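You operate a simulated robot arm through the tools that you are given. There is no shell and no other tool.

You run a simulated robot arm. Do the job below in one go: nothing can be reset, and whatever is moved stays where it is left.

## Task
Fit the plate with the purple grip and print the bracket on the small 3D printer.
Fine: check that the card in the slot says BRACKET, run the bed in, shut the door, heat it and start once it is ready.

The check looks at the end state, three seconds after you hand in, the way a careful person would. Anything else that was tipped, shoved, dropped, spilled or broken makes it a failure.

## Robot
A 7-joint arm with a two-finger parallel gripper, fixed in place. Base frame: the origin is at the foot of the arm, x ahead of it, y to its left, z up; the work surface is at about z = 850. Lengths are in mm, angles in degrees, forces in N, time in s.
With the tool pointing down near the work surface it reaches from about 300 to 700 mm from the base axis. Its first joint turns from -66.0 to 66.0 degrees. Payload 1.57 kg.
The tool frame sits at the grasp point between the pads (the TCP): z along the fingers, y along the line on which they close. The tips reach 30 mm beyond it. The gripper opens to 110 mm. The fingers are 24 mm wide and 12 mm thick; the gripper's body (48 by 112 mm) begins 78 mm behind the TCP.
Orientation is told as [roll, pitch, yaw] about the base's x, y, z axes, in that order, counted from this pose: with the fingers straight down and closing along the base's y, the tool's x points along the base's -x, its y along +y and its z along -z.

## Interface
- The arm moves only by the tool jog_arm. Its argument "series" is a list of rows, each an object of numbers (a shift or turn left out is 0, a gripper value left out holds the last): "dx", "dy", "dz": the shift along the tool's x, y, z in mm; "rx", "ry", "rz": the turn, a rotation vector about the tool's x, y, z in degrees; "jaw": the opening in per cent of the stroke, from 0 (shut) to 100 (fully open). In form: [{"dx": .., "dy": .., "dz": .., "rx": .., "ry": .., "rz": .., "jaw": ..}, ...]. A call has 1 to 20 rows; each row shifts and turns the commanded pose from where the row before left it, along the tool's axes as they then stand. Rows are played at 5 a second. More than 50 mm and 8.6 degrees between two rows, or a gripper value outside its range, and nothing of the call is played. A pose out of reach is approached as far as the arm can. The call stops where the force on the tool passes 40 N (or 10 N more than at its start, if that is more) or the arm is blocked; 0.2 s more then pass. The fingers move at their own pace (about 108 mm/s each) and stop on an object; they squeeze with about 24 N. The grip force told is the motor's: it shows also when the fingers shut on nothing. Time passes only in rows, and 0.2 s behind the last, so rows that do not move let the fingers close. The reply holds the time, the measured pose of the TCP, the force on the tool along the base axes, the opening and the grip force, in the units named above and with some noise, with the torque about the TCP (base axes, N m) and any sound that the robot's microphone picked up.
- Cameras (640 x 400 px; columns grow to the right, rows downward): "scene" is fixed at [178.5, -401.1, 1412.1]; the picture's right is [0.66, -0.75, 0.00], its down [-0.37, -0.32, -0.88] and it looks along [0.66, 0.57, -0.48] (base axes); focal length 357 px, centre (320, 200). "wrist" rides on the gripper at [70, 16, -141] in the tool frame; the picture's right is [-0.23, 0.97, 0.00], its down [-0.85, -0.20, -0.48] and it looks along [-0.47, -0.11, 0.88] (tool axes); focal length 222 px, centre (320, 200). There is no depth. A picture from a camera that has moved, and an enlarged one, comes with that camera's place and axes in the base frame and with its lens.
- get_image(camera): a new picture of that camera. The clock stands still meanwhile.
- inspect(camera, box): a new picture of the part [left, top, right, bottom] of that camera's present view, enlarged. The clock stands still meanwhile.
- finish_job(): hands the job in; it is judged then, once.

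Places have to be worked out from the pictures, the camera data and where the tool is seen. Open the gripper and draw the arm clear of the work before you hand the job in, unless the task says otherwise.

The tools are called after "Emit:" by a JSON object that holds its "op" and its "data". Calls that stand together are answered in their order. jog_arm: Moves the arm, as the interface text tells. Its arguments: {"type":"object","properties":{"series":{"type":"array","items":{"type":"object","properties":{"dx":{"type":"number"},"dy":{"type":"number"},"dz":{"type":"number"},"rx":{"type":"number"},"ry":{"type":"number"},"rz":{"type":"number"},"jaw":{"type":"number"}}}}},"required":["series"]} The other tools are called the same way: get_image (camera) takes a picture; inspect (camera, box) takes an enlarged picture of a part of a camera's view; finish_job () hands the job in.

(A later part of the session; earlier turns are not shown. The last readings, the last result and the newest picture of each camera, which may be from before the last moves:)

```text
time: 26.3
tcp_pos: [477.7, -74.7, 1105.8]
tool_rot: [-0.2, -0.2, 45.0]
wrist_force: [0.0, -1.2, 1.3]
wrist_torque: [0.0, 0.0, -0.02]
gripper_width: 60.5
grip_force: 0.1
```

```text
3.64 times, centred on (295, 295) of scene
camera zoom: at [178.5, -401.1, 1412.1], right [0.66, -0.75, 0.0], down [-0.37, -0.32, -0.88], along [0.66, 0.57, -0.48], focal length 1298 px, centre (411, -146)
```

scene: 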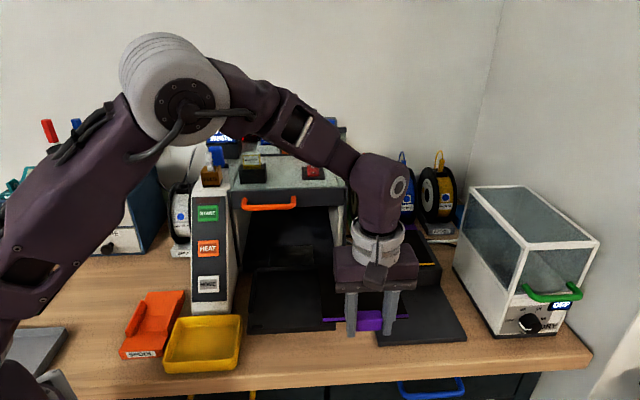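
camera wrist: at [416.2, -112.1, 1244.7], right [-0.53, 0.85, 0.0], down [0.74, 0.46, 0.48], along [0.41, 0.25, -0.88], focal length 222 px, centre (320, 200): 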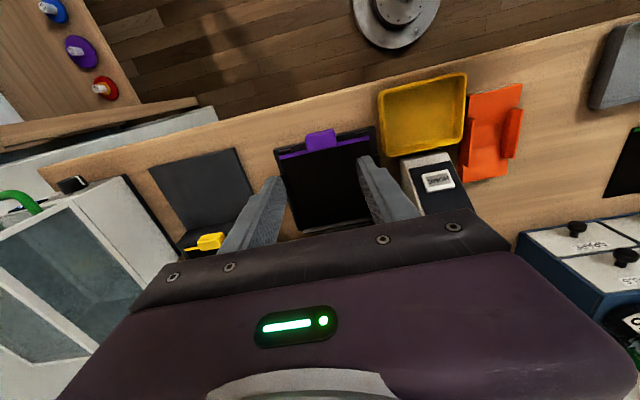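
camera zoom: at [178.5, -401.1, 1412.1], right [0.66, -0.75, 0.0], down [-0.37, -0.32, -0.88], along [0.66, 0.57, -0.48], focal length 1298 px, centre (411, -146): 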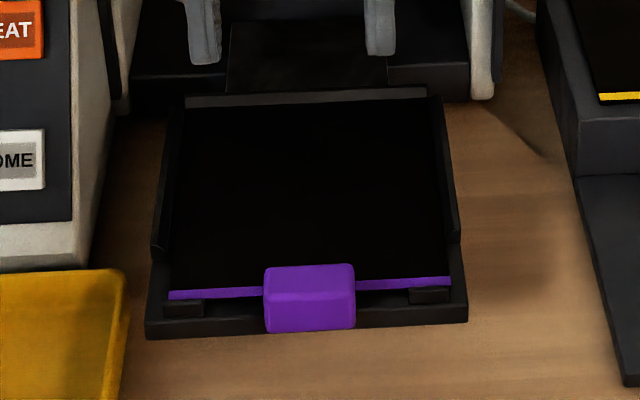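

The plate is seated between the tabs, rails and back stop. Triangulation puts the buttons at w≈226: HOME (n 393, z 925), HEAT (n 438, z 980), START (n 468, z 1043). I close the fingers, move in front of the panel and tilt 30° for pressing.

Emit:
{"op": "jog_arm", "data": {"series": [{"dy": 40.8, "jaw": 0}, {"dy": 40.8}, {"dy": 40.8}, {"dy": 40.8}, {"ry": -7.5}, {"ry": -7.5}, {"ry": -7.5}, {"ry": -7.5}, {}]}}

Emit:
{"op": "get_image", "data": {"camera": "wrist"}}

Emit:
{"op": "get_image", "data": {"camera": "scene"}}

```text
time: 28.3
tcp_pos: [361.5, 39.9, 1102.2]
tool_rot: [-0.3, -30.2, 45.1]
wrist_force: [-0.1, 0.1, -0.3]
wrist_torque: [-0.01, -0.02, -0.02]
gripper_width: 0.1
grip_force: 21.7
```

```text
taken
camera wrist: at [256.9, -40.8, 1188.5], right [-0.55, 0.83, 0.11], down [0.49, 0.21, 0.84], along [0.68, 0.52, -0.52], focal length 222 px, centre (320, 200)
```

wrist: 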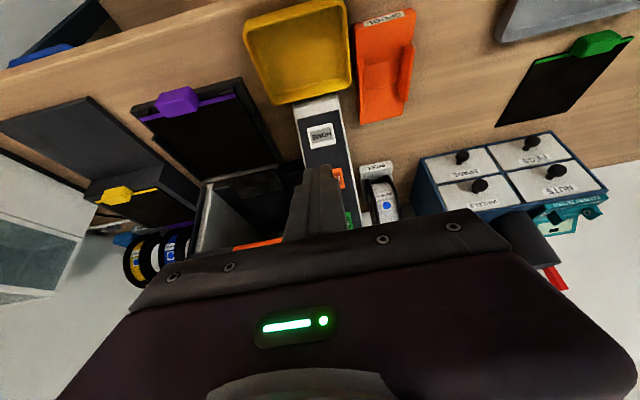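

```text
taken
```

scene: 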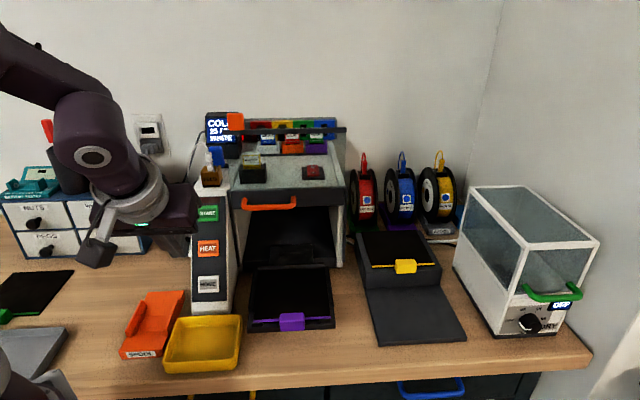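

The view is clear and the finger position agrees. I go to the standoff about 30 mm in front of HOME.

Emit:
{"op": "jog_arm", "data": {"series": [{"dx": 4.65, "dz": 37.45}, {"dx": 4.65, "dz": 37.45}, {"dx": 4.65, "dz": 37.45}, {"dx": 4.65, "dz": 37.45}, {}]}}

Emit:
{"op": "inspect", "data": {"camera": "scene", "box": [150, 190, 270, 330]}}

Emit:
{"op": "get_image", "data": {"camera": "wrist"}}

```text
time: 29.5
tcp_pos: [401.7, 80.9, 964.2]
tool_rot: [-0.1, -30.1, 45.2]
wrist_force: [-0.4, 0.0, -0.2]
wrist_torque: [0.03, 0.05, -0.01]
gripper_width: 0.0
grip_force: 21.1
```

```text
2.86 times, centred on (210, 260) of scene
camera zoom: at [178.5, -401.1, 1412.1], right [0.66, -0.75, 0.0], down [-0.37, -0.32, -0.88], along [0.66, 0.57, -0.48], focal length 1020 px, centre (634, 29)
```

zoom: 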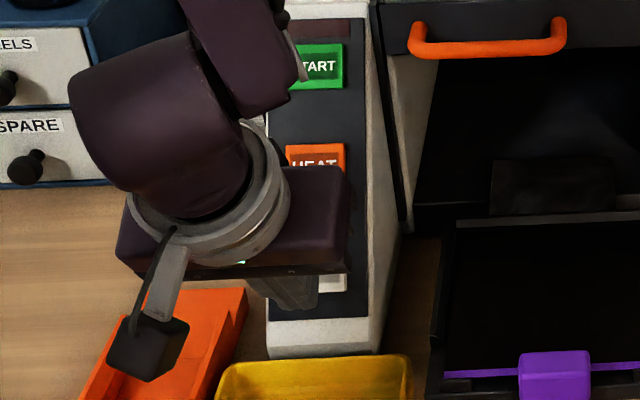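

```text
taken
camera wrist: at [298.4, 0.9, 1049.2], right [-0.55, 0.83, 0.11], down [0.49, 0.21, 0.84], along [0.68, 0.52, -0.53], focal length 222 px, centre (320, 200)
```

wrist: 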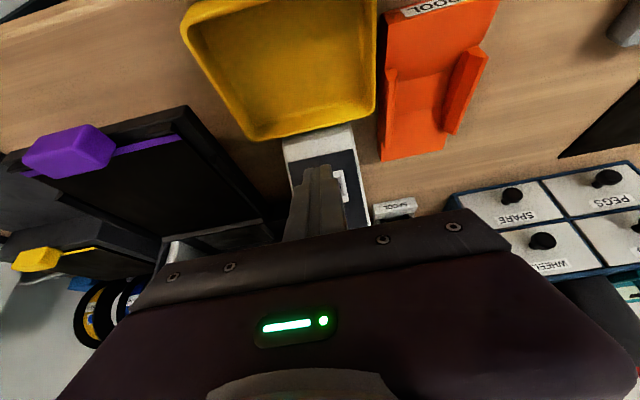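

Aligned with HOME (w≈226). I advance along the button's normal, first to just short of it.

Emit:
{"op": "jog_arm", "data": {"series": [{"dx": -5.1, "dz": 9.75}, {"dx": -5.1, "dz": 9.75}, {}]}}

Emit:
{"op": "inspect", "data": {"camera": "wrist", "box": [250, 110, 400, 230]}}

```text
time: 30.3
tcp_pos: [417.1, 94.0, 953.5]
tool_rot: [-0.3, -30.2, 45.1]
wrist_force: [0.2, -0.3, -0.1]
wrist_torque: [-0.01, -0.02, 0.0]
gripper_width: 0.3
grip_force: 20.9
```

```text
3.33 times, centred on (325, 170) of wrist
camera zoom: at [312.5, 14.1, 1038.1], right [-0.55, 0.83, 0.11], down [0.49, 0.21, 0.84], along [0.68, 0.52, -0.52], focal length 740 px, centre (303, 300)
```

zoom: 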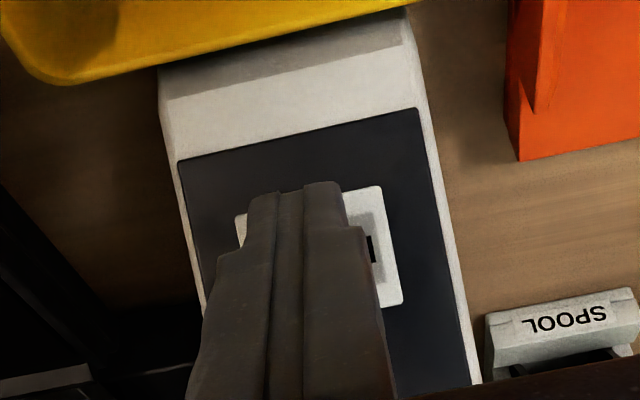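

The fingertip is over the HOME button. I press in 2 mm steps, watching force and sound.

Emit:
{"op": "jog_arm", "data": {"series": [{"dx": -0.93, "dz": 1.77}, {"dx": -0.93, "dz": 1.77}, {"dx": -0.93, "dz": 1.77}, {}]}}

```text
time: 31.3
tcp_pos: [421.7, 97.7, 949.0]
tool_rot: [-0.3, -30.1, 45.1]
wrist_force: [-0.1, -0.5, 0.1]
wrist_torque: [0.01, -0.01, 0.03]
gripper_width: 0.0
grip_force: 21.7
```

No contact yet; I continue in 1.5–2 mm steps.

Emit:
{"op": "jog_arm", "data": {"series": [{"dx": -0.93, "dz": 1.77}, {"dx": -0.7, "dz": 1.33}, {}]}}

```text
time: 32.1
tcp_pos: [422.4, 99.6, 947.5]
tool_rot: [-0.3, -30.1, 45.0]
wrist_force: [-2.6, -1.7, 0.8]
wrist_torque: [0.01, 0.05, 0.02]
gripper_width: 0.0
grip_force: 21.2
heard: click
```

A click was heard with about 3 N. I back off and look at what the printer does.

Emit:
{"op": "jog_arm", "data": {"series": [{"dx": 4.6, "dz": -8.9}, {"dx": 9.2, "dz": -17.7}, {}, {}]}}

Emit:
{"op": "get_image", "data": {"camera": "scene"}}

```text
time: 33.1
tcp_pos: [405.7, 81.8, 962.8]
tool_rot: [-0.3, -30.2, 45.1]
wrist_force: [0.2, -0.8, 0.5]
wrist_torque: [0.02, -0.02, -0.02]
gripper_width: 0.4
grip_force: 21.3
```

```text
taken
```

scene: 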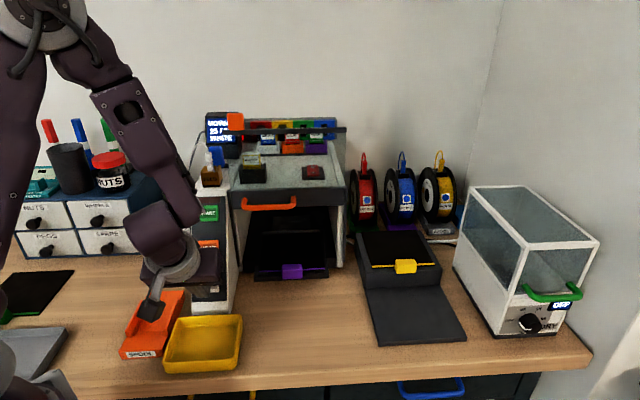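

HOME works: the bed is moving in by itself. I wait for it to finish.

Emit:
{"op": "jog_arm", "data": {"series": [{"dz": -30}, {"dz": -30}, {"dz": -30}, {"dz": -30}, {}, {}, {}, {}, {}, {}]}}

Emit:
{"op": "get_image", "data": {"camera": "scene"}}

Emit:
{"op": "inspect", "data": {"camera": "scene", "box": [190, 100, 360, 290]}}

```text
time: 35.3
tcp_pos: [360.6, 39.9, 1066.0]
tool_rot: [-0.3, -30.2, 45.0]
wrist_force: [0.3, 1.0, -0.1]
wrist_torque: [0.01, -0.02, 0.01]
gripper_width: 0.0
grip_force: 21.5
```

```text
taken
```

scene: 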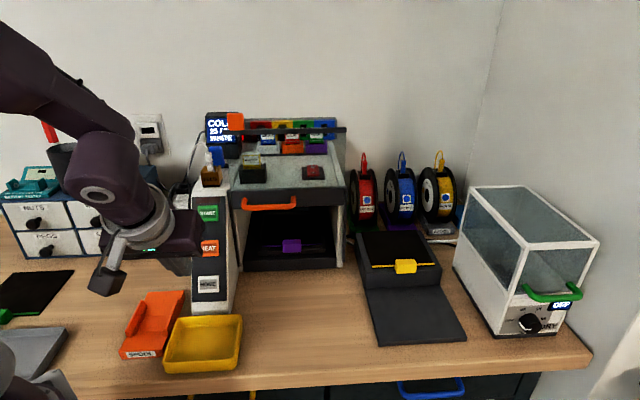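

```text
2.11 times, centred on (275, 195) of scene
camera zoom: at [178.5, -401.1, 1412.1], right [0.66, -0.75, 0.0], down [-0.37, -0.32, -0.88], along [0.66, 0.57, -0.48], focal length 751 px, centre (415, 210)
```

zoom: 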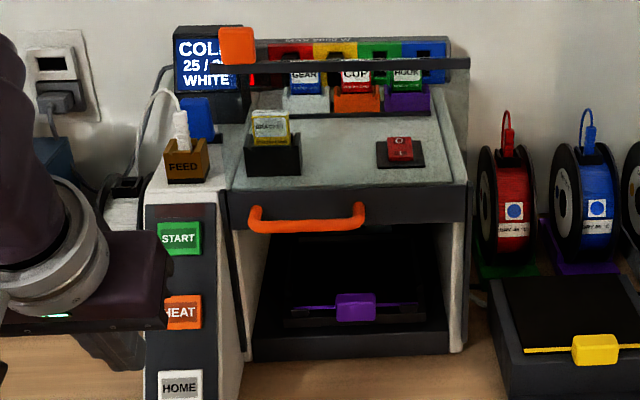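

The bed ran fully in with the plate on it, and the display is back to COLD. Now I move in front of the opening with more tilt to study the door and its handle.

Emit:
{"op": "jog_arm", "data": {"series": [{"dx": 10, "dy": -40.8, "dz": -10.1}, {"dx": 10, "dy": -40.8, "dz": -10.1}, {"dx": 10, "dy": -40.8, "dz": -10.1}, {"dx": 10, "dy": -40.8, "dz": -10.1}, {"ry": -7.5}, {"ry": -7.5}, {}]}}

Emit:
{"op": "get_image", "data": {"camera": "wrist"}}

Emit:
{"op": "inspect", "data": {"camera": "wrist", "box": [220, 90, 420, 240]}}

```text
time: 36.9
tcp_pos: [439.0, -114.9, 1082.1]
tool_rot: [-0.3, -45.4, 45.2]
wrist_force: [-0.8, 0.8, 0.9]
wrist_torque: [-0.01, 0.01, 0.01]
gripper_width: 0.1
grip_force: 21.1
```

```text
taken
camera wrist: at [321.7, -207.8, 1130.4], right [-0.58, 0.8, 0.16], down [0.32, 0.05, 0.94], along [0.75, 0.6, -0.29], focal length 222 px, centre (320, 200)
```

wrist: 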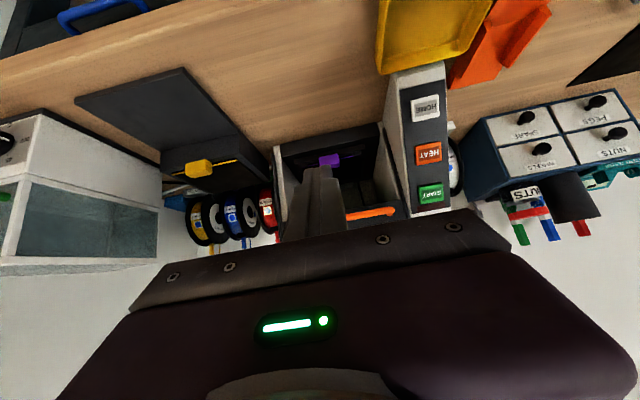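

```text
2.67 times, centred on (320, 165) of wrist
camera zoom: at [321.7, -207.8, 1130.4], right [-0.58, 0.8, 0.16], down [0.32, 0.05, 0.94], along [0.75, 0.6, -0.29], focal length 592 px, centre (320, 293)
```

zoom: 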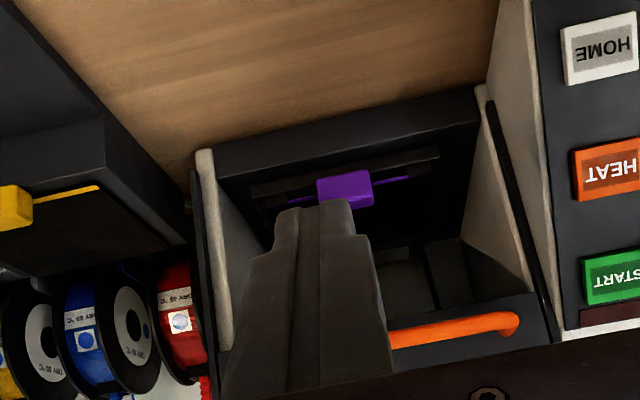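

The side strips look like vertical guides, and the handle bar is at about n≈456, w≈350, z≈1062, so I expect the door to slide down. I go to a tilt of 30° and position the closed fingertips above the handle bar.

Emit:
{"op": "jog_arm", "data": {"series": [{"ry": 7.5}, {"ry": 7.6}, {"dy": 13.5, "dx": -10, "dz": -17.3}, {"dy": 13.5, "dx": -10, "dz": -17.3}, {"dy": 13.4, "dx": -36, "dz": 20.8}, {"dx": -36, "dz": 20.8}, {"dx": -36, "dz": 20.8}, {}]}}

Emit:
{"op": "get_image", "data": {"camera": "wrist"}}

Emit:
{"op": "inspect", "data": {"camera": "scene", "box": [190, 100, 360, 290]}}

```text
time: 38.7
tcp_pos: [499.2, 1.2, 1122.8]
tool_rot: [-0.3, -30.1, 45.1]
wrist_force: [-0.5, 0.5, -0.3]
wrist_torque: [-0.01, 0.0, 0.0]
gripper_width: 0.0
grip_force: 21.9
```

```text
taken
camera wrist: at [394.9, -78.0, 1208.5], right [-0.55, 0.83, 0.11], down [0.49, 0.21, 0.84], along [0.68, 0.52, -0.53], focal length 222 px, centre (320, 200)
```

wrist: 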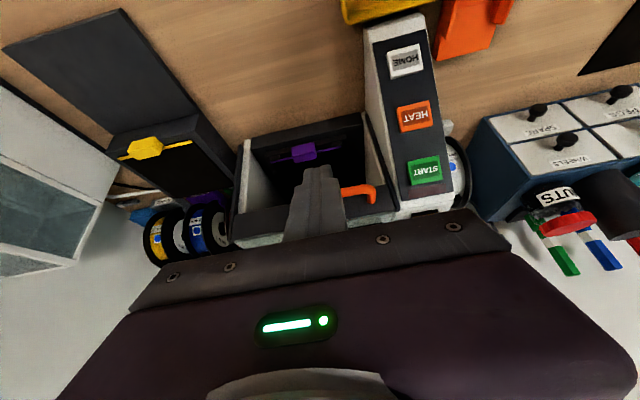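

```text
2.11 times, centred on (275, 195) of scene
camera zoom: at [178.5, -401.1, 1412.1], right [0.66, -0.75, 0.0], down [-0.37, -0.32, -0.88], along [0.66, 0.57, -0.48], focal length 751 px, centre (415, 210)
```

zoom: 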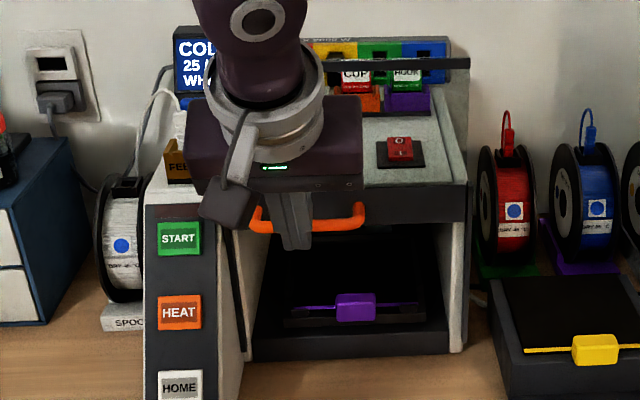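

Fingertips are at bar height plus ~30 mm and 85 mm in front of it. I advance to directly above the bar.

Emit:
{"op": "jog_arm", "data": {"series": [{"dx": -25, "dz": 14.4}, {"dx": -25, "dz": 14.4}, {"dx": -24.5, "dz": 14.2}, {}]}}

Emit:
{"op": "inspect", "data": {"camera": "wrist", "box": [240, 120, 420, 230]}}

Emit:
{"op": "inspect", "data": {"camera": "scene", "box": [200, 140, 330, 250]}}

```text
time: 39.7
tcp_pos: [560.2, 63.4, 1122.7]
tool_rot: [-0.2, -30.1, 45.2]
wrist_force: [-0.2, 0.1, -0.6]
wrist_torque: [0.01, 0.03, -0.01]
gripper_width: 0.0
grip_force: 21.1
```

```text
3.56 times, centred on (330, 175) of wrist
camera zoom: at [455.5, -16.9, 1207.6], right [-0.55, 0.83, 0.11], down [0.49, 0.22, 0.84], along [0.67, 0.52, -0.53], focal length 790 px, centre (284, 289)
```

zoom: 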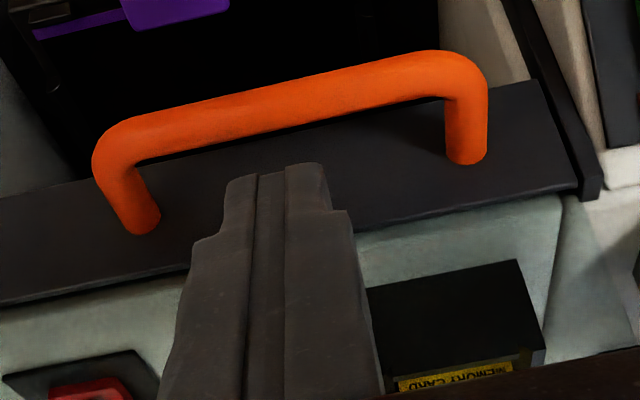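

```text
3.64 times, centred on (265, 195) of scene
camera zoom: at [178.5, -401.1, 1412.1], right [0.66, -0.75, 0.0], down [-0.37, -0.32, -0.88], along [0.66, 0.57, -0.48], focal length 1298 px, centre (520, 218)
```

zoom: 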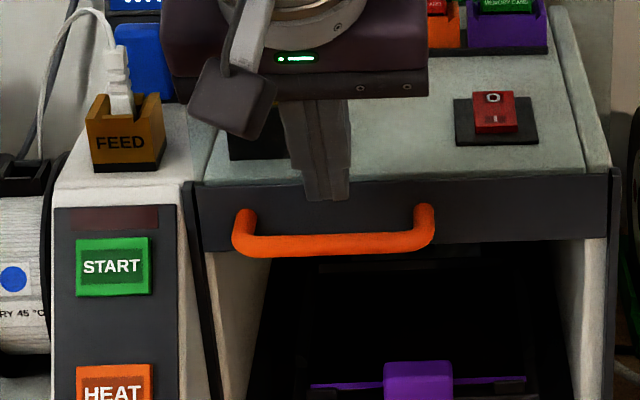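

Closer triangulation puts the bar at n≈470, w≈348, z≈1052, with horizontal legs to a vertical door face at n≈506. I shift 13 mm forward and lower onto the bar carefully.

Emit:
{"op": "jog_arm", "data": {"series": [{"dx": -11.8, "dz": 6.8}, {"dx": 7.5, "dz": 13}, {"dx": 6.5, "dz": 11.3}, {}]}}

Emit:
{"op": "inspect", "data": {"camera": "wrist", "box": [240, 120, 420, 230]}}

Emit:
{"op": "inspect", "data": {"camera": "scene", "box": [200, 140, 330, 250]}}

```text
time: 40.7
tcp_pos: [568.0, 73.6, 1093.2]
tool_rot: [-0.3, -30.1, 45.1]
wrist_force: [0.2, 0.1, 0.5]
wrist_torque: [0.0, 0.02, -0.03]
gripper_width: 0.0
grip_force: 22.0
```

```text
3.56 times, centred on (330, 175) of wrist
camera zoom: at [464.5, -7.7, 1179.5], right [-0.55, 0.83, 0.11], down [0.49, 0.21, 0.84], along [0.67, 0.52, -0.53], focal length 790 px, centre (284, 289)
```

zoom: 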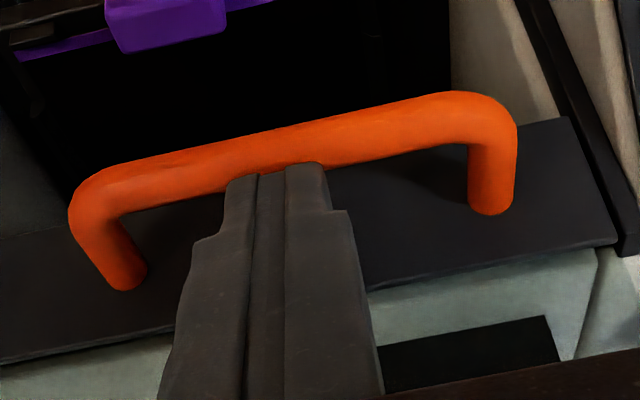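

```text
3.64 times, centred on (265, 195) of scene
camera zoom: at [178.5, -401.1, 1412.1], right [0.66, -0.75, 0.0], down [-0.37, -0.32, -0.88], along [0.66, 0.57, -0.48], focal length 1298 px, centre (520, 218)
```

zoom: 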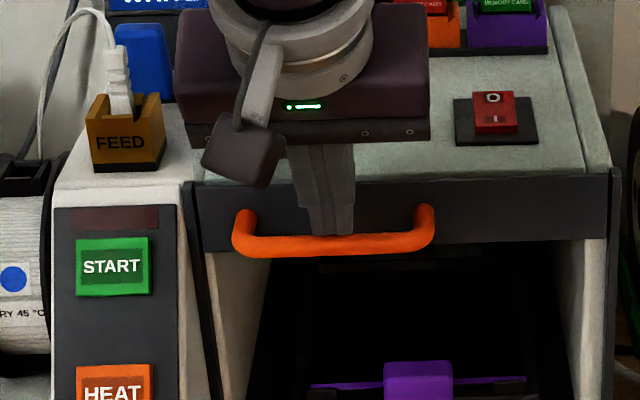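

The tip is just above the bar. I lower in small steps until I feel contact.

Emit:
{"op": "jog_arm", "data": {"series": [{"dx": 1.5, "dz": 2.6}, {"dx": 1.5, "dz": 2.6}, {"dx": 1, "dz": 1.73}, {}]}}

```text
time: 41.7
tcp_pos: [568.9, 73.3, 1086.4]
tool_rot: [-0.3, -30.2, 45.1]
wrist_force: [-0.6, -1.4, -0.1]
wrist_torque: [-0.06, 0.01, 0.01]
gripper_width: 0.0
grip_force: 21.1
```

Emit:
{"op": "jog_arm", "data": {"series": [{"dx": 1.5, "dz": 2.6}, {"dx": 1.5, "dz": 2.6}, {}]}}

```text
time: 42.5
tcp_pos: [569.6, 72.2, 1080.6]
tool_rot: [-0.3, -30.0, 45.1]
wrist_force: [0.1, 0.5, -1.3]
wrist_torque: [0.01, -0.01, 0.01]
gripper_width: 0.0
grip_force: 21.3
```

Still no clear contact at tip z≈1054; I look again.

Emit:
{"op": "inspect", "data": {"camera": "wrist", "box": [240, 120, 420, 230]}}

Emit:
{"op": "inspect", "data": {"camera": "scene", "box": [215, 170, 315, 250]}}

```text
3.56 times, centred on (330, 175) of wrist
camera zoom: at [464.6, -7.6, 1166.2], right [-0.55, 0.83, 0.11], down [0.49, 0.21, 0.84], along [0.67, 0.52, -0.53], focal length 790 px, centre (284, 289)
```

zoom: 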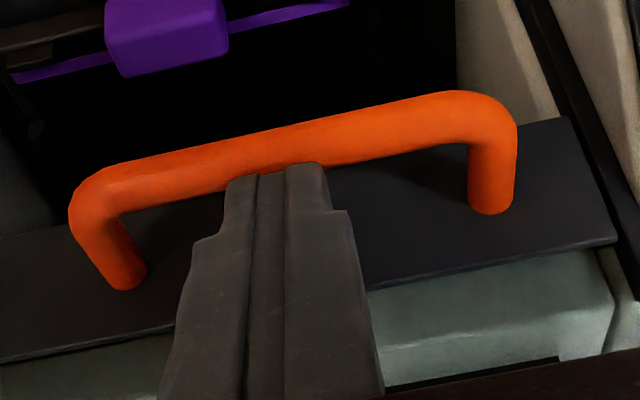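

```text
5.00 times, centred on (265, 210) of scene
camera zoom: at [178.5, -401.1, 1412.1], right [0.66, -0.75, 0.0], down [-0.37, -0.32, -0.88], along [0.66, 0.57, -0.48], focal length 1784 px, centre (595, 150)
```

zoom: 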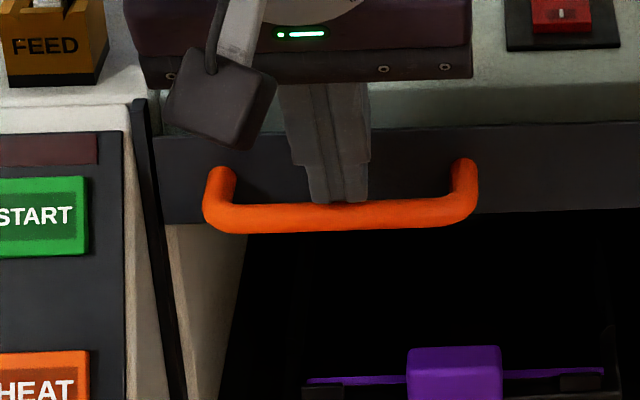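

The handle and band moved down along with the tip at almost no force – the door slides straight down. I continue pushing down in moderate steps.

Emit:
{"op": "jog_arm", "data": {"series": [{"dx": 5, "dz": 8.66}, {"dx": 5, "dz": 8.66}, {"dx": 5, "dz": 8.66}, {"dx": 5, "dz": 8.66}, {}]}}

Emit:
{"op": "get_image", "data": {"camera": "scene"}}

Emit:
{"op": "inspect", "data": {"camera": "wrist", "box": [240, 120, 420, 230]}}

```text
time: 43.7
tcp_pos: [568.8, 72.4, 1040.3]
tool_rot: [-0.3, -30.1, 45.2]
wrist_force: [0.5, -0.4, -0.3]
wrist_torque: [0.0, 0.0, -0.01]
gripper_width: 0.0
grip_force: 21.3
```

```text
taken
```

scene: 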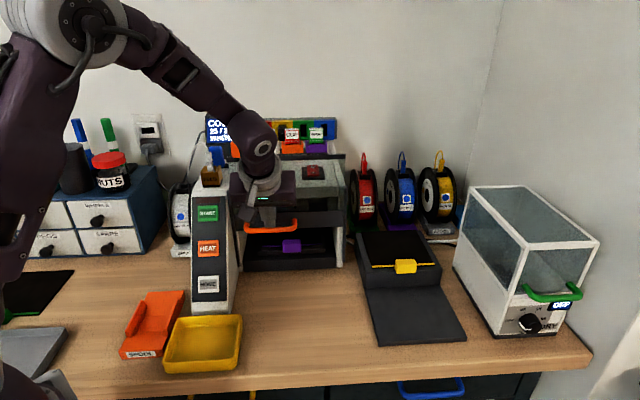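

```text
3.56 times, centred on (330, 175) of wrist
camera zoom: at [464.7, -7.3, 1126.0], right [-0.55, 0.83, 0.11], down [0.49, 0.21, 0.84], along [0.67, 0.52, -0.53], focal length 790 px, centre (284, 289)
```

zoom: 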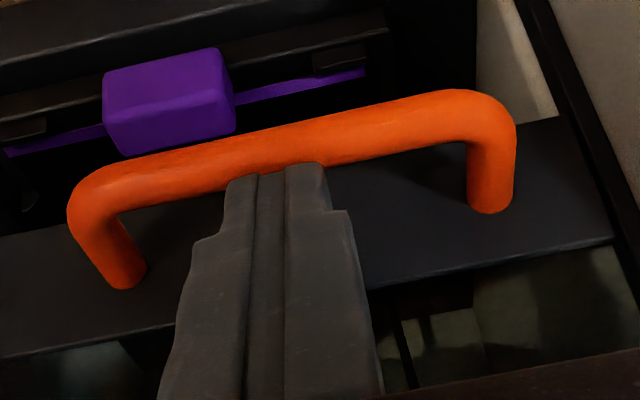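

The band keeps following; the clear panel and its top bar come down with it. I continue downward, watching the force.

Emit:
{"op": "jog_arm", "data": {"series": [{"dx": 5, "dz": 8.66}, {"dx": 5, "dz": 8.66}, {"dx": 5, "dz": 8.66}, {"dx": 5, "dz": 8.66}, {"dx": 5, "dz": 8.66}, {}]}}

Emit:
{"op": "inspect", "data": {"camera": "scene", "box": [190, 100, 360, 290]}}

Emit:
{"op": "inspect", "data": {"camera": "wrist", "box": [220, 90, 420, 230]}}

```text
time: 45.1
tcp_pos: [569.6, 72.1, 991.6]
tool_rot: [-0.3, -30.1, 45.1]
wrist_force: [0.4, 0.5, -0.8]
wrist_torque: [0.0, -0.02, -0.01]
gripper_width: 0.0
grip_force: 21.2
```

```text
2.11 times, centred on (275, 195) of scene
camera zoom: at [178.5, -401.1, 1412.1], right [0.66, -0.75, 0.0], down [-0.37, -0.32, -0.88], along [0.66, 0.57, -0.48], focal length 751 px, centre (415, 210)
```

zoom: 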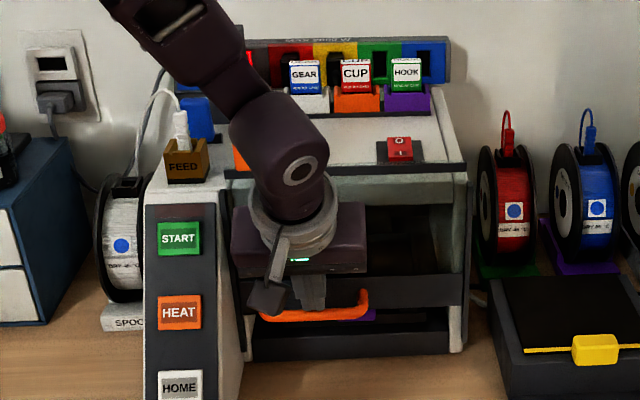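

```text
2.86 times, centred on (320, 160) of wrist
camera zoom: at [464.7, -7.7, 1076.0], right [-0.55, 0.83, 0.11], down [0.49, 0.22, 0.84], along [0.67, 0.52, -0.53], focal length 635 px, centre (320, 314)
```

zoom: 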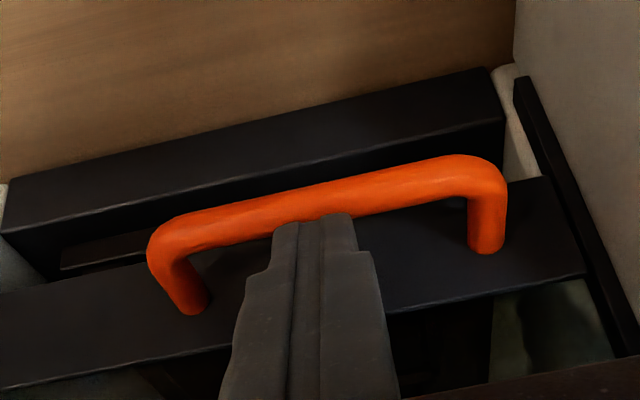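

Smooth so far; about 50 mm remain. I keep pushing until it bottoms out.

Emit:
{"op": "jog_arm", "data": {"series": [{"dx": 4, "dz": 6.93}, {"dx": 4, "dz": 6.93}, {"dx": 4, "dz": 6.93}, {"dx": 4, "dz": 6.93}, {}]}}

Emit:
{"op": "inspect", "data": {"camera": "scene", "box": [190, 100, 360, 290]}}

Emit:
{"op": "inspect", "data": {"camera": "wrist", "box": [220, 90, 420, 230]}}

```text
time: 46.3
tcp_pos: [568.0, 72.6, 958.5]
tool_rot: [-0.3, -30.1, 45.1]
wrist_force: [0.0, 0.0, 0.2]
wrist_torque: [0.02, 0.02, 0.0]
gripper_width: 0.0
grip_force: 21.5
```

```text
2.11 times, centred on (275, 195) of scene
camera zoom: at [178.5, -401.1, 1412.1], right [0.66, -0.75, 0.0], down [-0.37, -0.32, -0.88], along [0.66, 0.57, -0.48], focal length 751 px, centre (415, 210)
```

zoom: 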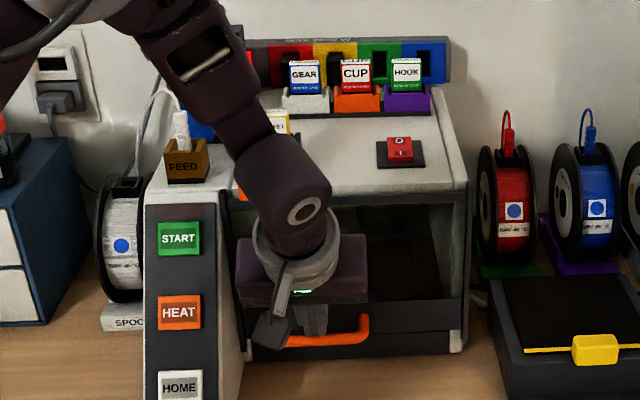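

```text
2.86 times, centred on (320, 160) of wrist
camera zoom: at [464.7, -7.7, 1043.9], right [-0.55, 0.83, 0.11], down [0.49, 0.21, 0.84], along [0.67, 0.52, -0.53], focal length 635 px, centre (320, 314)
```

zoom: 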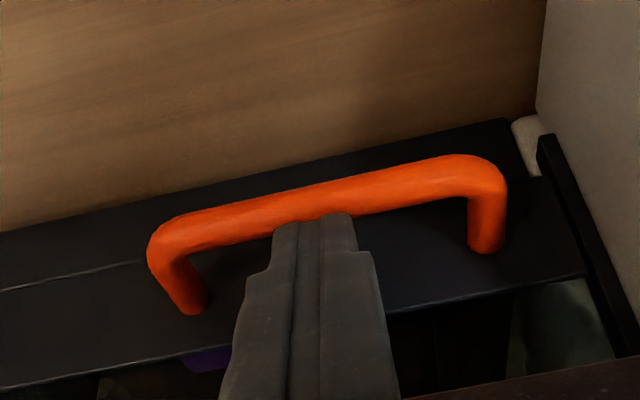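

The band is almost on the sill and the top bar is level with the roof front. I press the last bit until resistance.

Emit:
{"op": "jog_arm", "data": {"series": [{"dx": 2, "dz": 3.46}, {"dx": 1.5, "dz": 2.6}, {"dx": 1.5, "dz": 2.6}, {}]}}

Emit:
{"op": "inspect", "data": {"camera": "wrist", "box": [220, 90, 420, 230]}}

```text
time: 47.3
tcp_pos: [568.9, 71.6, 948.1]
tool_rot: [-0.3, -30.1, 45.1]
wrist_force: [0.0, -0.6, 0.1]
wrist_torque: [-0.04, -0.02, 0.02]
gripper_width: 0.0
grip_force: 21.5
```

```text
2.86 times, centred on (320, 160) of wrist
camera zoom: at [465.2, -7.6, 1033.6], right [-0.55, 0.83, 0.11], down [0.49, 0.21, 0.84], along [0.67, 0.52, -0.53], focal length 635 px, centre (320, 314)
```

zoom: 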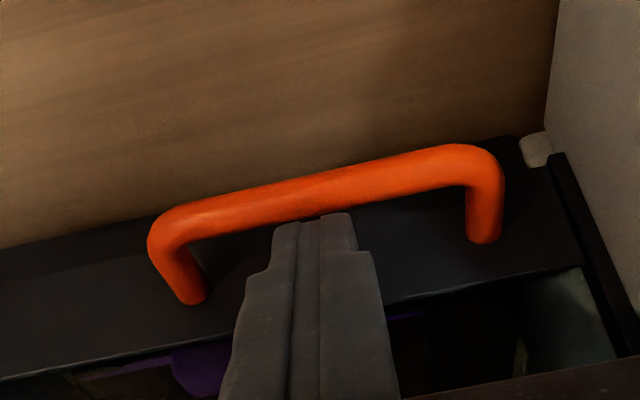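

The handle moved a few millimetres ahead of the tip, so it may have seated itself. I push a few more millimetres to confirm it is fully down.

Emit:
{"op": "jog_arm", "data": {"series": [{"dx": 1, "dz": 1.73}, {"dx": 1, "dz": 1.73}, {}]}}

Emit:
{"op": "inspect", "data": {"camera": "wrist", "box": [220, 90, 420, 230]}}

Emit:
{"op": "inspect", "data": {"camera": "scene", "box": [190, 140, 360, 290]}}

```text
time: 48.1
tcp_pos: [568.9, 73.0, 943.8]
tool_rot: [-0.3, -30.1, 45.2]
wrist_force: [-0.1, 0.5, -0.3]
wrist_torque: [0.01, -0.01, -0.02]
gripper_width: 0.0
grip_force: 21.0
```

```text
2.86 times, centred on (320, 160) of wrist
camera zoom: at [464.9, -7.6, 1030.0], right [-0.55, 0.83, 0.11], down [0.49, 0.21, 0.84], along [0.67, 0.52, -0.53], focal length 635 px, centre (320, 314)
```

zoom: 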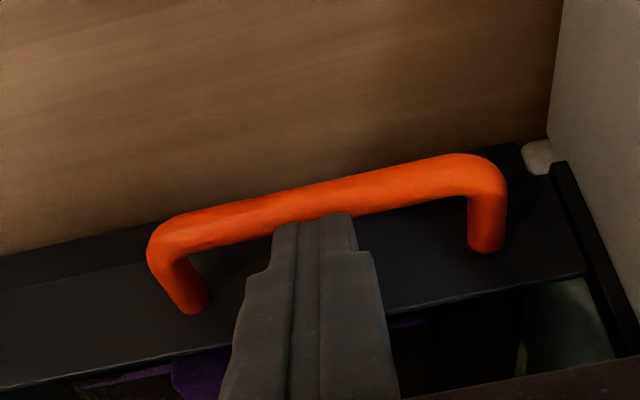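

```text
2.67 times, centred on (275, 215) of scene
camera zoom: at [178.5, -401.1, 1412.1], right [0.66, -0.75, 0.0], down [-0.37, -0.32, -0.88], along [0.66, 0.57, -0.48], focal length 952 px, centre (440, 160)
```

zoom: 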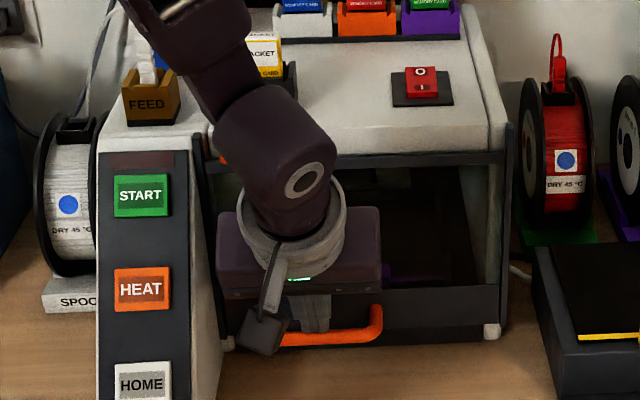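

The tip is touching the bar again. I press a bit further to see whether the door is on its stop.

Emit:
{"op": "jog_arm", "data": {"series": [{"dx": 0.75, "dz": 1.3}, {"dx": 0.75, "dz": 1.3}, {}]}}

```text
time: 48.8
tcp_pos: [568.9, 72.0, 942.6]
tool_rot: [-0.4, -30.2, 45.3]
wrist_force: [-12.6, -4.6, 18.9]
wrist_torque: [-0.01, 0.36, 0.02]
gripper_width: 0.3
grip_force: 21.1
stopped in row 3: the force on the tool passed its limit at 45 N (the readings are from after the stop); the commanded pose is now the measured one
```

The door is on its stop (force jumped to 45 N with no more travel), so it is shut. I lift off the handle, retreat toward the front and move over to the panel for HEAT.

Emit:
{"op": "jog_arm", "data": {"series": [{"dx": -7.5, "dz": -13}, {"dx": 27.1, "dz": -33}, {"dx": 27.1, "dz": -33}, {"dx": 27.1, "dz": -33}, {"dy": 41.3}, {"dy": 41.3}, {"dy": 41.3}, {}]}}

Emit:
{"op": "get_image", "data": {"camera": "scene"}}

Emit:
{"op": "get_image", "data": {"camera": "wrist"}}

Emit:
{"op": "inspect", "data": {"camera": "scene", "box": [190, 100, 360, 290]}}

```text
time: 50.6
tcp_pos: [399.0, 76.4, 1001.7]
tool_rot: [-0.4, -30.2, 45.1]
wrist_force: [0.3, -0.2, 0.6]
wrist_torque: [-0.01, 0.03, 0.05]
gripper_width: 0.1
grip_force: 21.6
```

```text
taken
```

scene: 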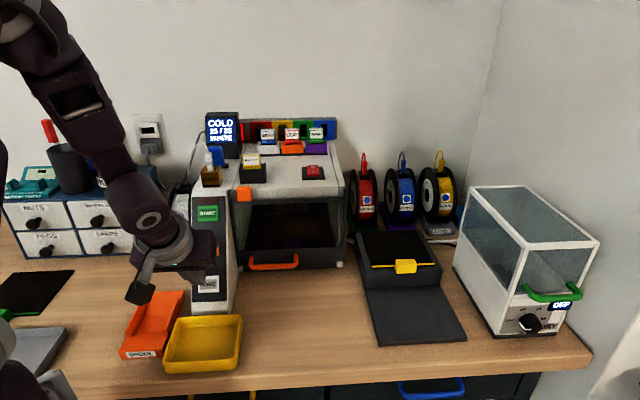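

```text
taken
camera wrist: at [292.8, -4.1, 1087.6], right [-0.55, 0.83, 0.11], down [0.49, 0.21, 0.84], along [0.68, 0.52, -0.52], focal length 222 px, centre (320, 200)
```

wrist: 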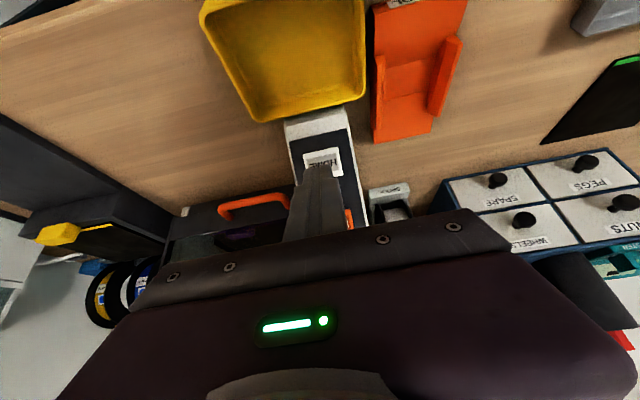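

```text
2.11 times, centred on (275, 195) of scene
camera zoom: at [178.5, -401.1, 1412.1], right [0.66, -0.75, 0.0], down [-0.37, -0.32, -0.88], along [0.66, 0.57, -0.48], focal length 751 px, centre (415, 210)
```

zoom: 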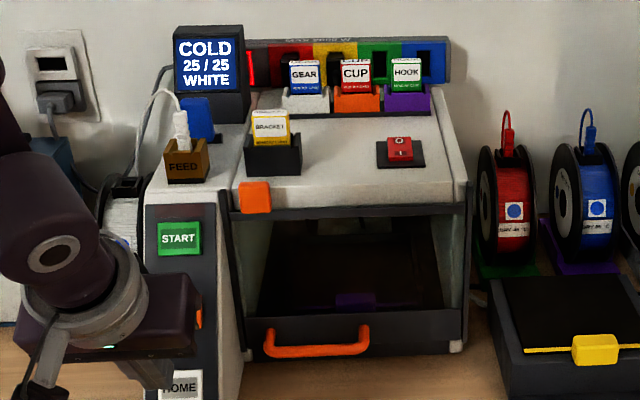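

The door is shut with the plate visible behind the glass, and the display reads COLD 25/25 WHITE. I move to the standoff in front of HEAT and check.

Emit:
{"op": "jog_arm", "data": {"series": [{"dx": -27.1, "dz": 4.95}, {"dx": -27.1, "dz": 4.95}, {}]}}

Emit:
{"op": "inspect", "data": {"camera": "wrist", "box": [250, 110, 400, 230]}}

Emit:
{"op": "inspect", "data": {"camera": "scene", "box": [140, 180, 270, 310]}}

```text
time: 51.4
tcp_pos: [435.4, 112.8, 1021.0]
tool_rot: [-0.4, -30.2, 45.3]
wrist_force: [-0.2, -0.2, 0.5]
wrist_torque: [-0.04, -0.02, 0.0]
gripper_width: 0.1
grip_force: 21.5
```

```text
3.33 times, centred on (325, 170) of wrist
camera zoom: at [329.8, 32.7, 1106.3], right [-0.55, 0.83, 0.11], down [0.49, 0.21, 0.85], along [0.68, 0.52, -0.52], focal length 740 px, centre (303, 300)
```

zoom: 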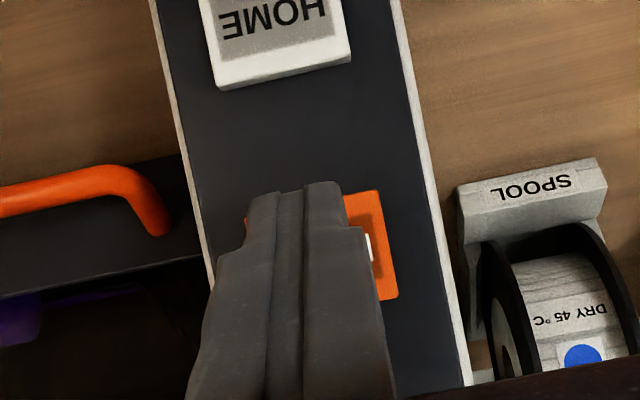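

```text
3.08 times, centred on (205, 245) of scene
camera zoom: at [178.5, -401.1, 1412.1], right [0.66, -0.75, 0.0], down [-0.37, -0.32, -0.88], along [0.66, 0.57, -0.48], focal length 1098 px, centre (674, 62)
```

zoom: 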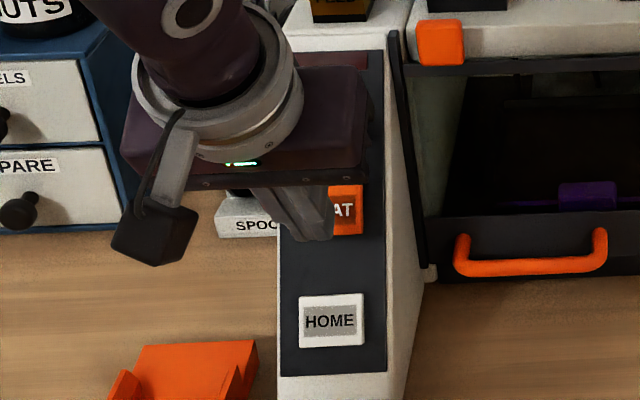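

The tip is lined up with HEAT just as it was with HOME. I advance close and then press in small steps.

Emit:
{"op": "jog_arm", "data": {"series": [{"dx": -4.9, "dz": 10.9}, {"dx": -4.9, "dz": 10.9}, {}, {"dx": -0.82, "dz": 1.82}, {"dx": -0.82, "dz": 1.82}, {}]}}

```text
time: 52.8
tcp_pos: [450.5, 128.4, 1004.5]
tool_rot: [-0.4, -30.2, 45.3]
wrist_force: [-0.8, -0.5, 2.2]
wrist_torque: [0.01, -0.04, -0.02]
gripper_width: 0.1
grip_force: 21.3
heard: click
```

A click was heard. I back off and read the display.

Emit:
{"op": "jog_arm", "data": {"series": [{"dx": 4.1, "dz": -9.1}, {"dx": 8.2, "dz": -18.2}, {}, {}]}}

Emit:
{"op": "inspect", "data": {"camera": "scene", "box": [190, 100, 360, 290]}}

```text
time: 53.8
tcp_pos: [434.7, 111.1, 1021.4]
tool_rot: [-0.3, -30.1, 45.2]
wrist_force: [-0.1, -0.4, 0.4]
wrist_torque: [-0.01, -0.03, -0.02]
gripper_width: 0.0
grip_force: 21.6
```

```text
2.11 times, centred on (275, 195) of scene
camera zoom: at [178.5, -401.1, 1412.1], right [0.66, -0.75, 0.0], down [-0.37, -0.32, -0.88], along [0.66, 0.57, -0.48], focal length 751 px, centre (415, 210)
```

zoom: 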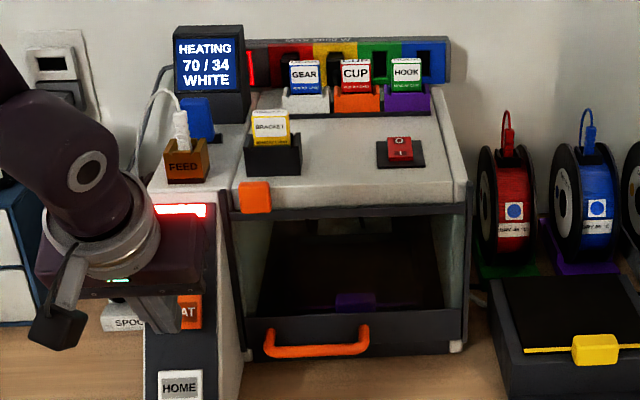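

Heating is on (70/34 rising). While it warms up I move to the standoff in front of START.

Emit:
{"op": "jog_arm", "data": {"series": [{"dx": -16, "dz": -7.3}, {"dx": -16, "dz": -7.3}, {"dx": -16, "dz": -7.3}, {"dx": -15.8, "dz": -7.3}, {}, {}, {}, {}, {}, {}]}}

Emit:
{"op": "inspect", "data": {"camera": "scene", "box": [150, 100, 290, 250]}}

Emit:
{"op": "inspect", "data": {"camera": "wrist", "box": [250, 110, 400, 230]}}

```text
time: 56.0
tcp_pos: [461.7, 140.4, 1079.2]
tool_rot: [-0.4, -30.2, 45.2]
wrist_force: [-0.7, -0.3, -0.3]
wrist_torque: [-0.03, 0.01, 0.02]
gripper_width: 0.0
grip_force: 21.3
```

```text
2.67 times, centred on (220, 175) of scene
camera zoom: at [178.5, -401.1, 1412.1], right [0.66, -0.75, 0.0], down [-0.37, -0.32, -0.88], along [0.66, 0.57, -0.48], focal length 952 px, centre (587, 267)
```

zoom: 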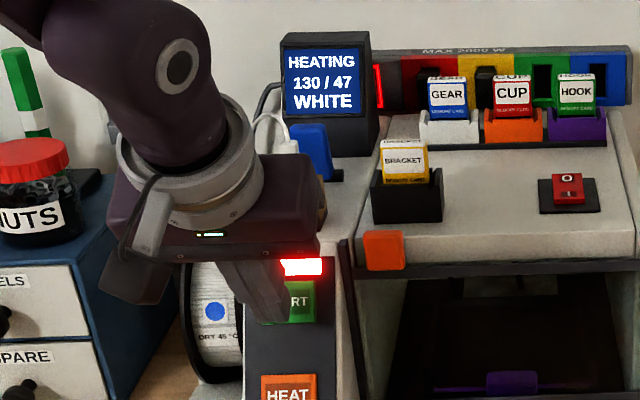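

```text
3.33 times, centred on (325, 170) of wrist
camera zoom: at [356.8, 60.2, 1164.4], right [-0.55, 0.83, 0.11], down [0.49, 0.21, 0.85], along [0.68, 0.52, -0.52], focal length 740 px, centre (303, 300)
```

zoom: 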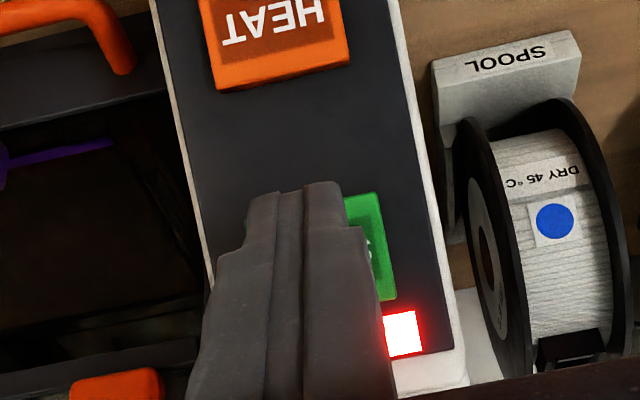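

Heating is at 130/47. I wait for it to become ready.

Emit:
{"op": "jog_arm", "data": {"series": [{}, {}, {}, {}, {}, {}, {}, {}, {}, {}, {}, {}, {}, {}, {}, {}, {}, {}, {}, {}]}}

Emit:
{"op": "inspect", "data": {"camera": "scene", "box": [150, 100, 290, 250]}}

```text
time: 60.2
tcp_pos: [461.4, 140.7, 1080.3]
tool_rot: [-0.5, -30.3, 45.2]
wrist_force: [0.3, -0.2, 0.0]
wrist_torque: [0.02, 0.02, 0.05]
gripper_width: 0.0
grip_force: 20.6
```

```text
2.67 times, centred on (220, 175) of scene
camera zoom: at [178.5, -401.1, 1412.1], right [0.66, -0.75, 0.0], down [-0.37, -0.32, -0.88], along [0.66, 0.57, -0.48], focal length 952 px, centre (587, 267)
```

zoom: 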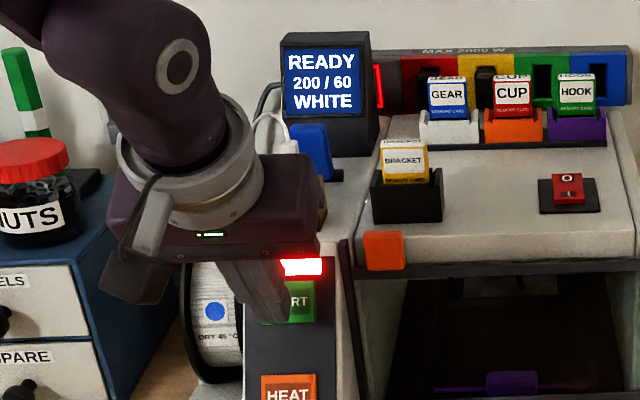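

The display says READY 200/60. I press START: advance close, then small steps.

Emit:
{"op": "jog_arm", "data": {"series": [{"dx": -4.5, "dz": 10}, {"dx": -4.5, "dz": 10}, {}, {"dx": -0.82, "dz": 1.82}, {"dx": -0.82, "dz": 1.82}, {}]}}

```text
time: 61.6
tcp_pos: [475.2, 155.7, 1065.3]
tool_rot: [-0.4, -30.3, 45.2]
wrist_force: [0.2, -0.1, 0.0]
wrist_torque: [0.01, -0.01, 0.04]
gripper_width: 0.1
grip_force: 21.7
```

No contact yet; I continue in 2 mm steps.

Emit:
{"op": "jog_arm", "data": {"series": [{"dx": -0.82, "dz": 1.82}, {"dx": -0.82, "dz": 1.82}, {}]}}

```text
time: 62.4
tcp_pos: [478.2, 157.4, 1062.3]
tool_rot: [-0.4, -30.2, 45.3]
wrist_force: [-2.7, -0.6, 1.3]
wrist_torque: [0.0, 0.02, 0.04]
gripper_width: 0.0
grip_force: 21.0
heard: click
```

A click on START. I back off along the same line and look at the display.

Emit:
{"op": "jog_arm", "data": {"series": [{"dx": 4.1, "dz": -9.1}, {"dx": 8.2, "dz": -18.2}, {"dx": 8.2, "dz": -18.2}, {}]}}

Emit:
{"op": "get_image", "data": {"camera": "scene"}}

Emit:
{"op": "inspect", "data": {"camera": "scene", "box": [150, 100, 360, 290]}}

```text
time: 63.4
tcp_pos: [449.2, 131.0, 1091.6]
tool_rot: [-0.3, -30.2, 45.1]
wrist_force: [0.1, 0.9, -0.1]
wrist_torque: [0.0, 0.0, -0.02]
gripper_width: 0.0
grip_force: 21.2
```

```text
taken
```

scene: 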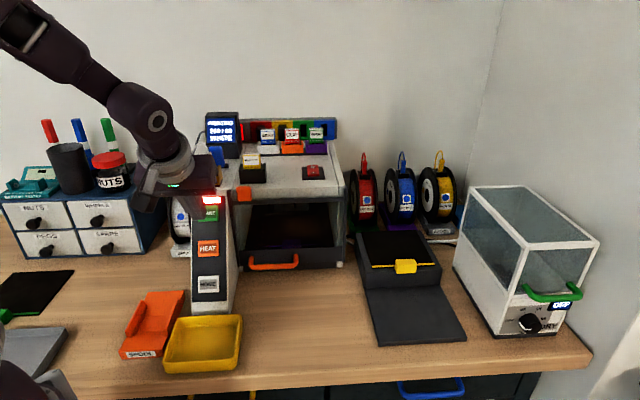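

```text
2.11 times, centred on (255, 195) of scene
camera zoom: at [178.5, -401.1, 1412.1], right [0.66, -0.75, 0.0], down [-0.37, -0.32, -0.88], along [0.66, 0.57, -0.48], focal length 751 px, centre (457, 210)
```

zoom: 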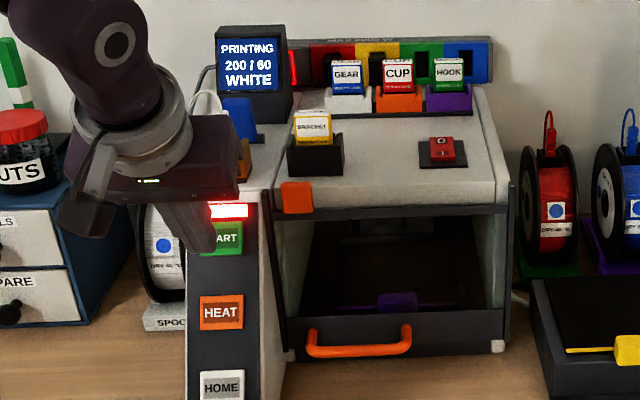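

The display shows PRINTING 200/60 WHITE. I draw the arm clear, level the tool and open the gripper.

Emit:
{"op": "jog_arm", "data": {"series": [{"dx": 18.9, "dz": -34}, {"dx": 18.9, "dz": -34}, {"dx": 18.9, "dz": -34}, {"ry": 7.5}, {"ry": 7.5}, {"ry": 7.5}, {"ry": 7.5}, {"dz": -40, "jaw": 100}, {"dz": -30}, {}, {}, {}, {}, {}]}}

Emit:
{"op": "get_image", "data": {"camera": "scene"}}

Emit:
{"op": "inspect", "data": {"camera": "scene", "box": [190, 100, 360, 290]}}

Emit:
{"op": "get_image", "data": {"camera": "wrist"}}

```text
time: 66.4
tcp_pos: [377.7, 57.7, 1221.5]
tool_rot: [-0.5, -0.3, 45.0]
wrist_force: [0.3, -0.1, 0.0]
wrist_torque: [0.0, 0.03, -0.02]
gripper_width: 109.8
grip_force: 0.0
```

```text
taken
```

scene: 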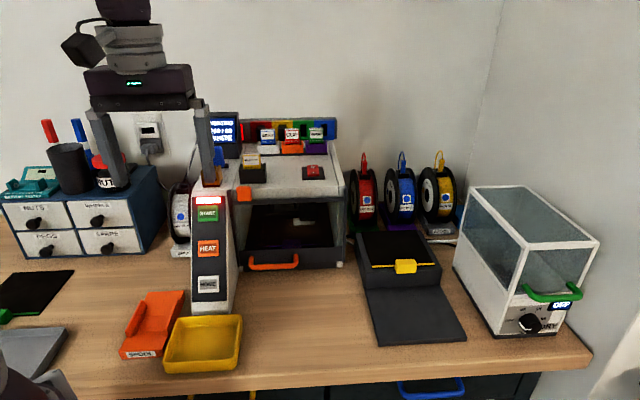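

```text
2.11 times, centred on (275, 195) of scene
camera zoom: at [178.5, -401.1, 1412.1], right [0.66, -0.75, 0.0], down [-0.37, -0.32, -0.88], along [0.66, 0.57, -0.48], focal length 751 px, centre (415, 210)
```

zoom: 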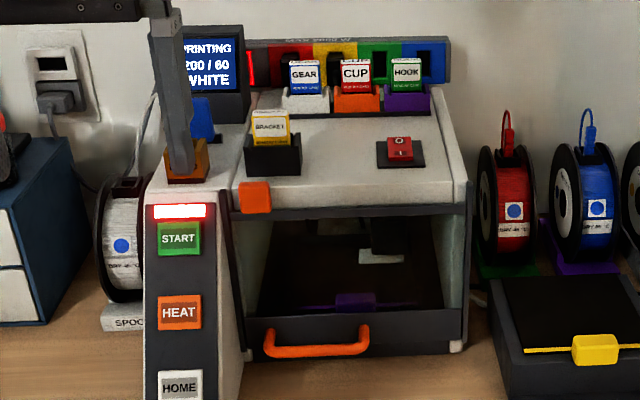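

```text
taken
camera wrist: at [315.7, 21.4, 1359.6], right [-0.53, 0.85, -0.01], down [0.74, 0.46, 0.48], along [0.41, 0.25, -0.88], focal length 222 px, centre (320, 200)
```

wrist: 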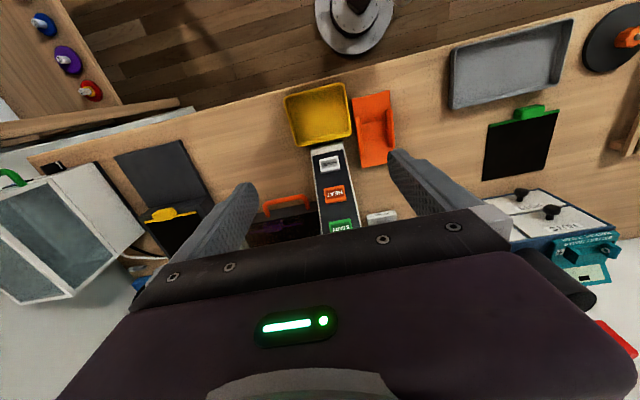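

It is printing and a white part is growing on the plate. I move the arm a little further away and wait to see the print finish.

Emit:
{"op": "jog_arm", "data": {"series": [{"dy": 30}, {"dy": 30}, {}, {}, {}, {}, {}, {}, {}, {}, {}, {}, {}, {}, {}, {}, {}, {}, {}, {}]}}

Emit:
{"op": "inspect", "data": {"camera": "scene", "box": [190, 100, 360, 290]}}

```text
time: 70.6
tcp_pos: [336.0, 100.9, 1219.0]
tool_rot: [-0.4, -0.2, 45.0]
wrist_force: [-0.3, 0.1, -0.4]
wrist_torque: [0.01, 0.0, 0.01]
gripper_width: 110.3
grip_force: 0.1
```

```text
2.11 times, centred on (275, 195) of scene
camera zoom: at [178.5, -401.1, 1412.1], right [0.66, -0.75, 0.0], down [-0.37, -0.32, -0.88], along [0.66, 0.57, -0.48], focal length 751 px, centre (415, 210)
```

zoom: 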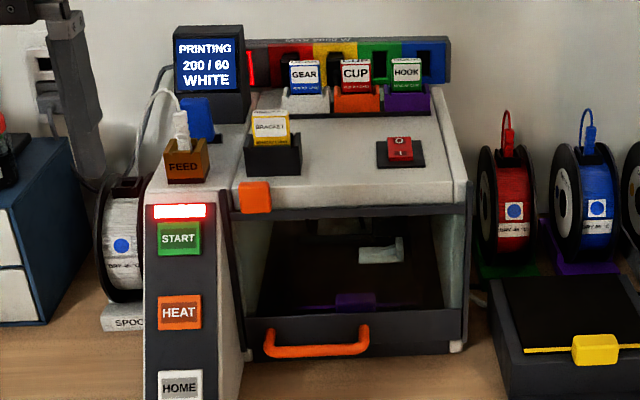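

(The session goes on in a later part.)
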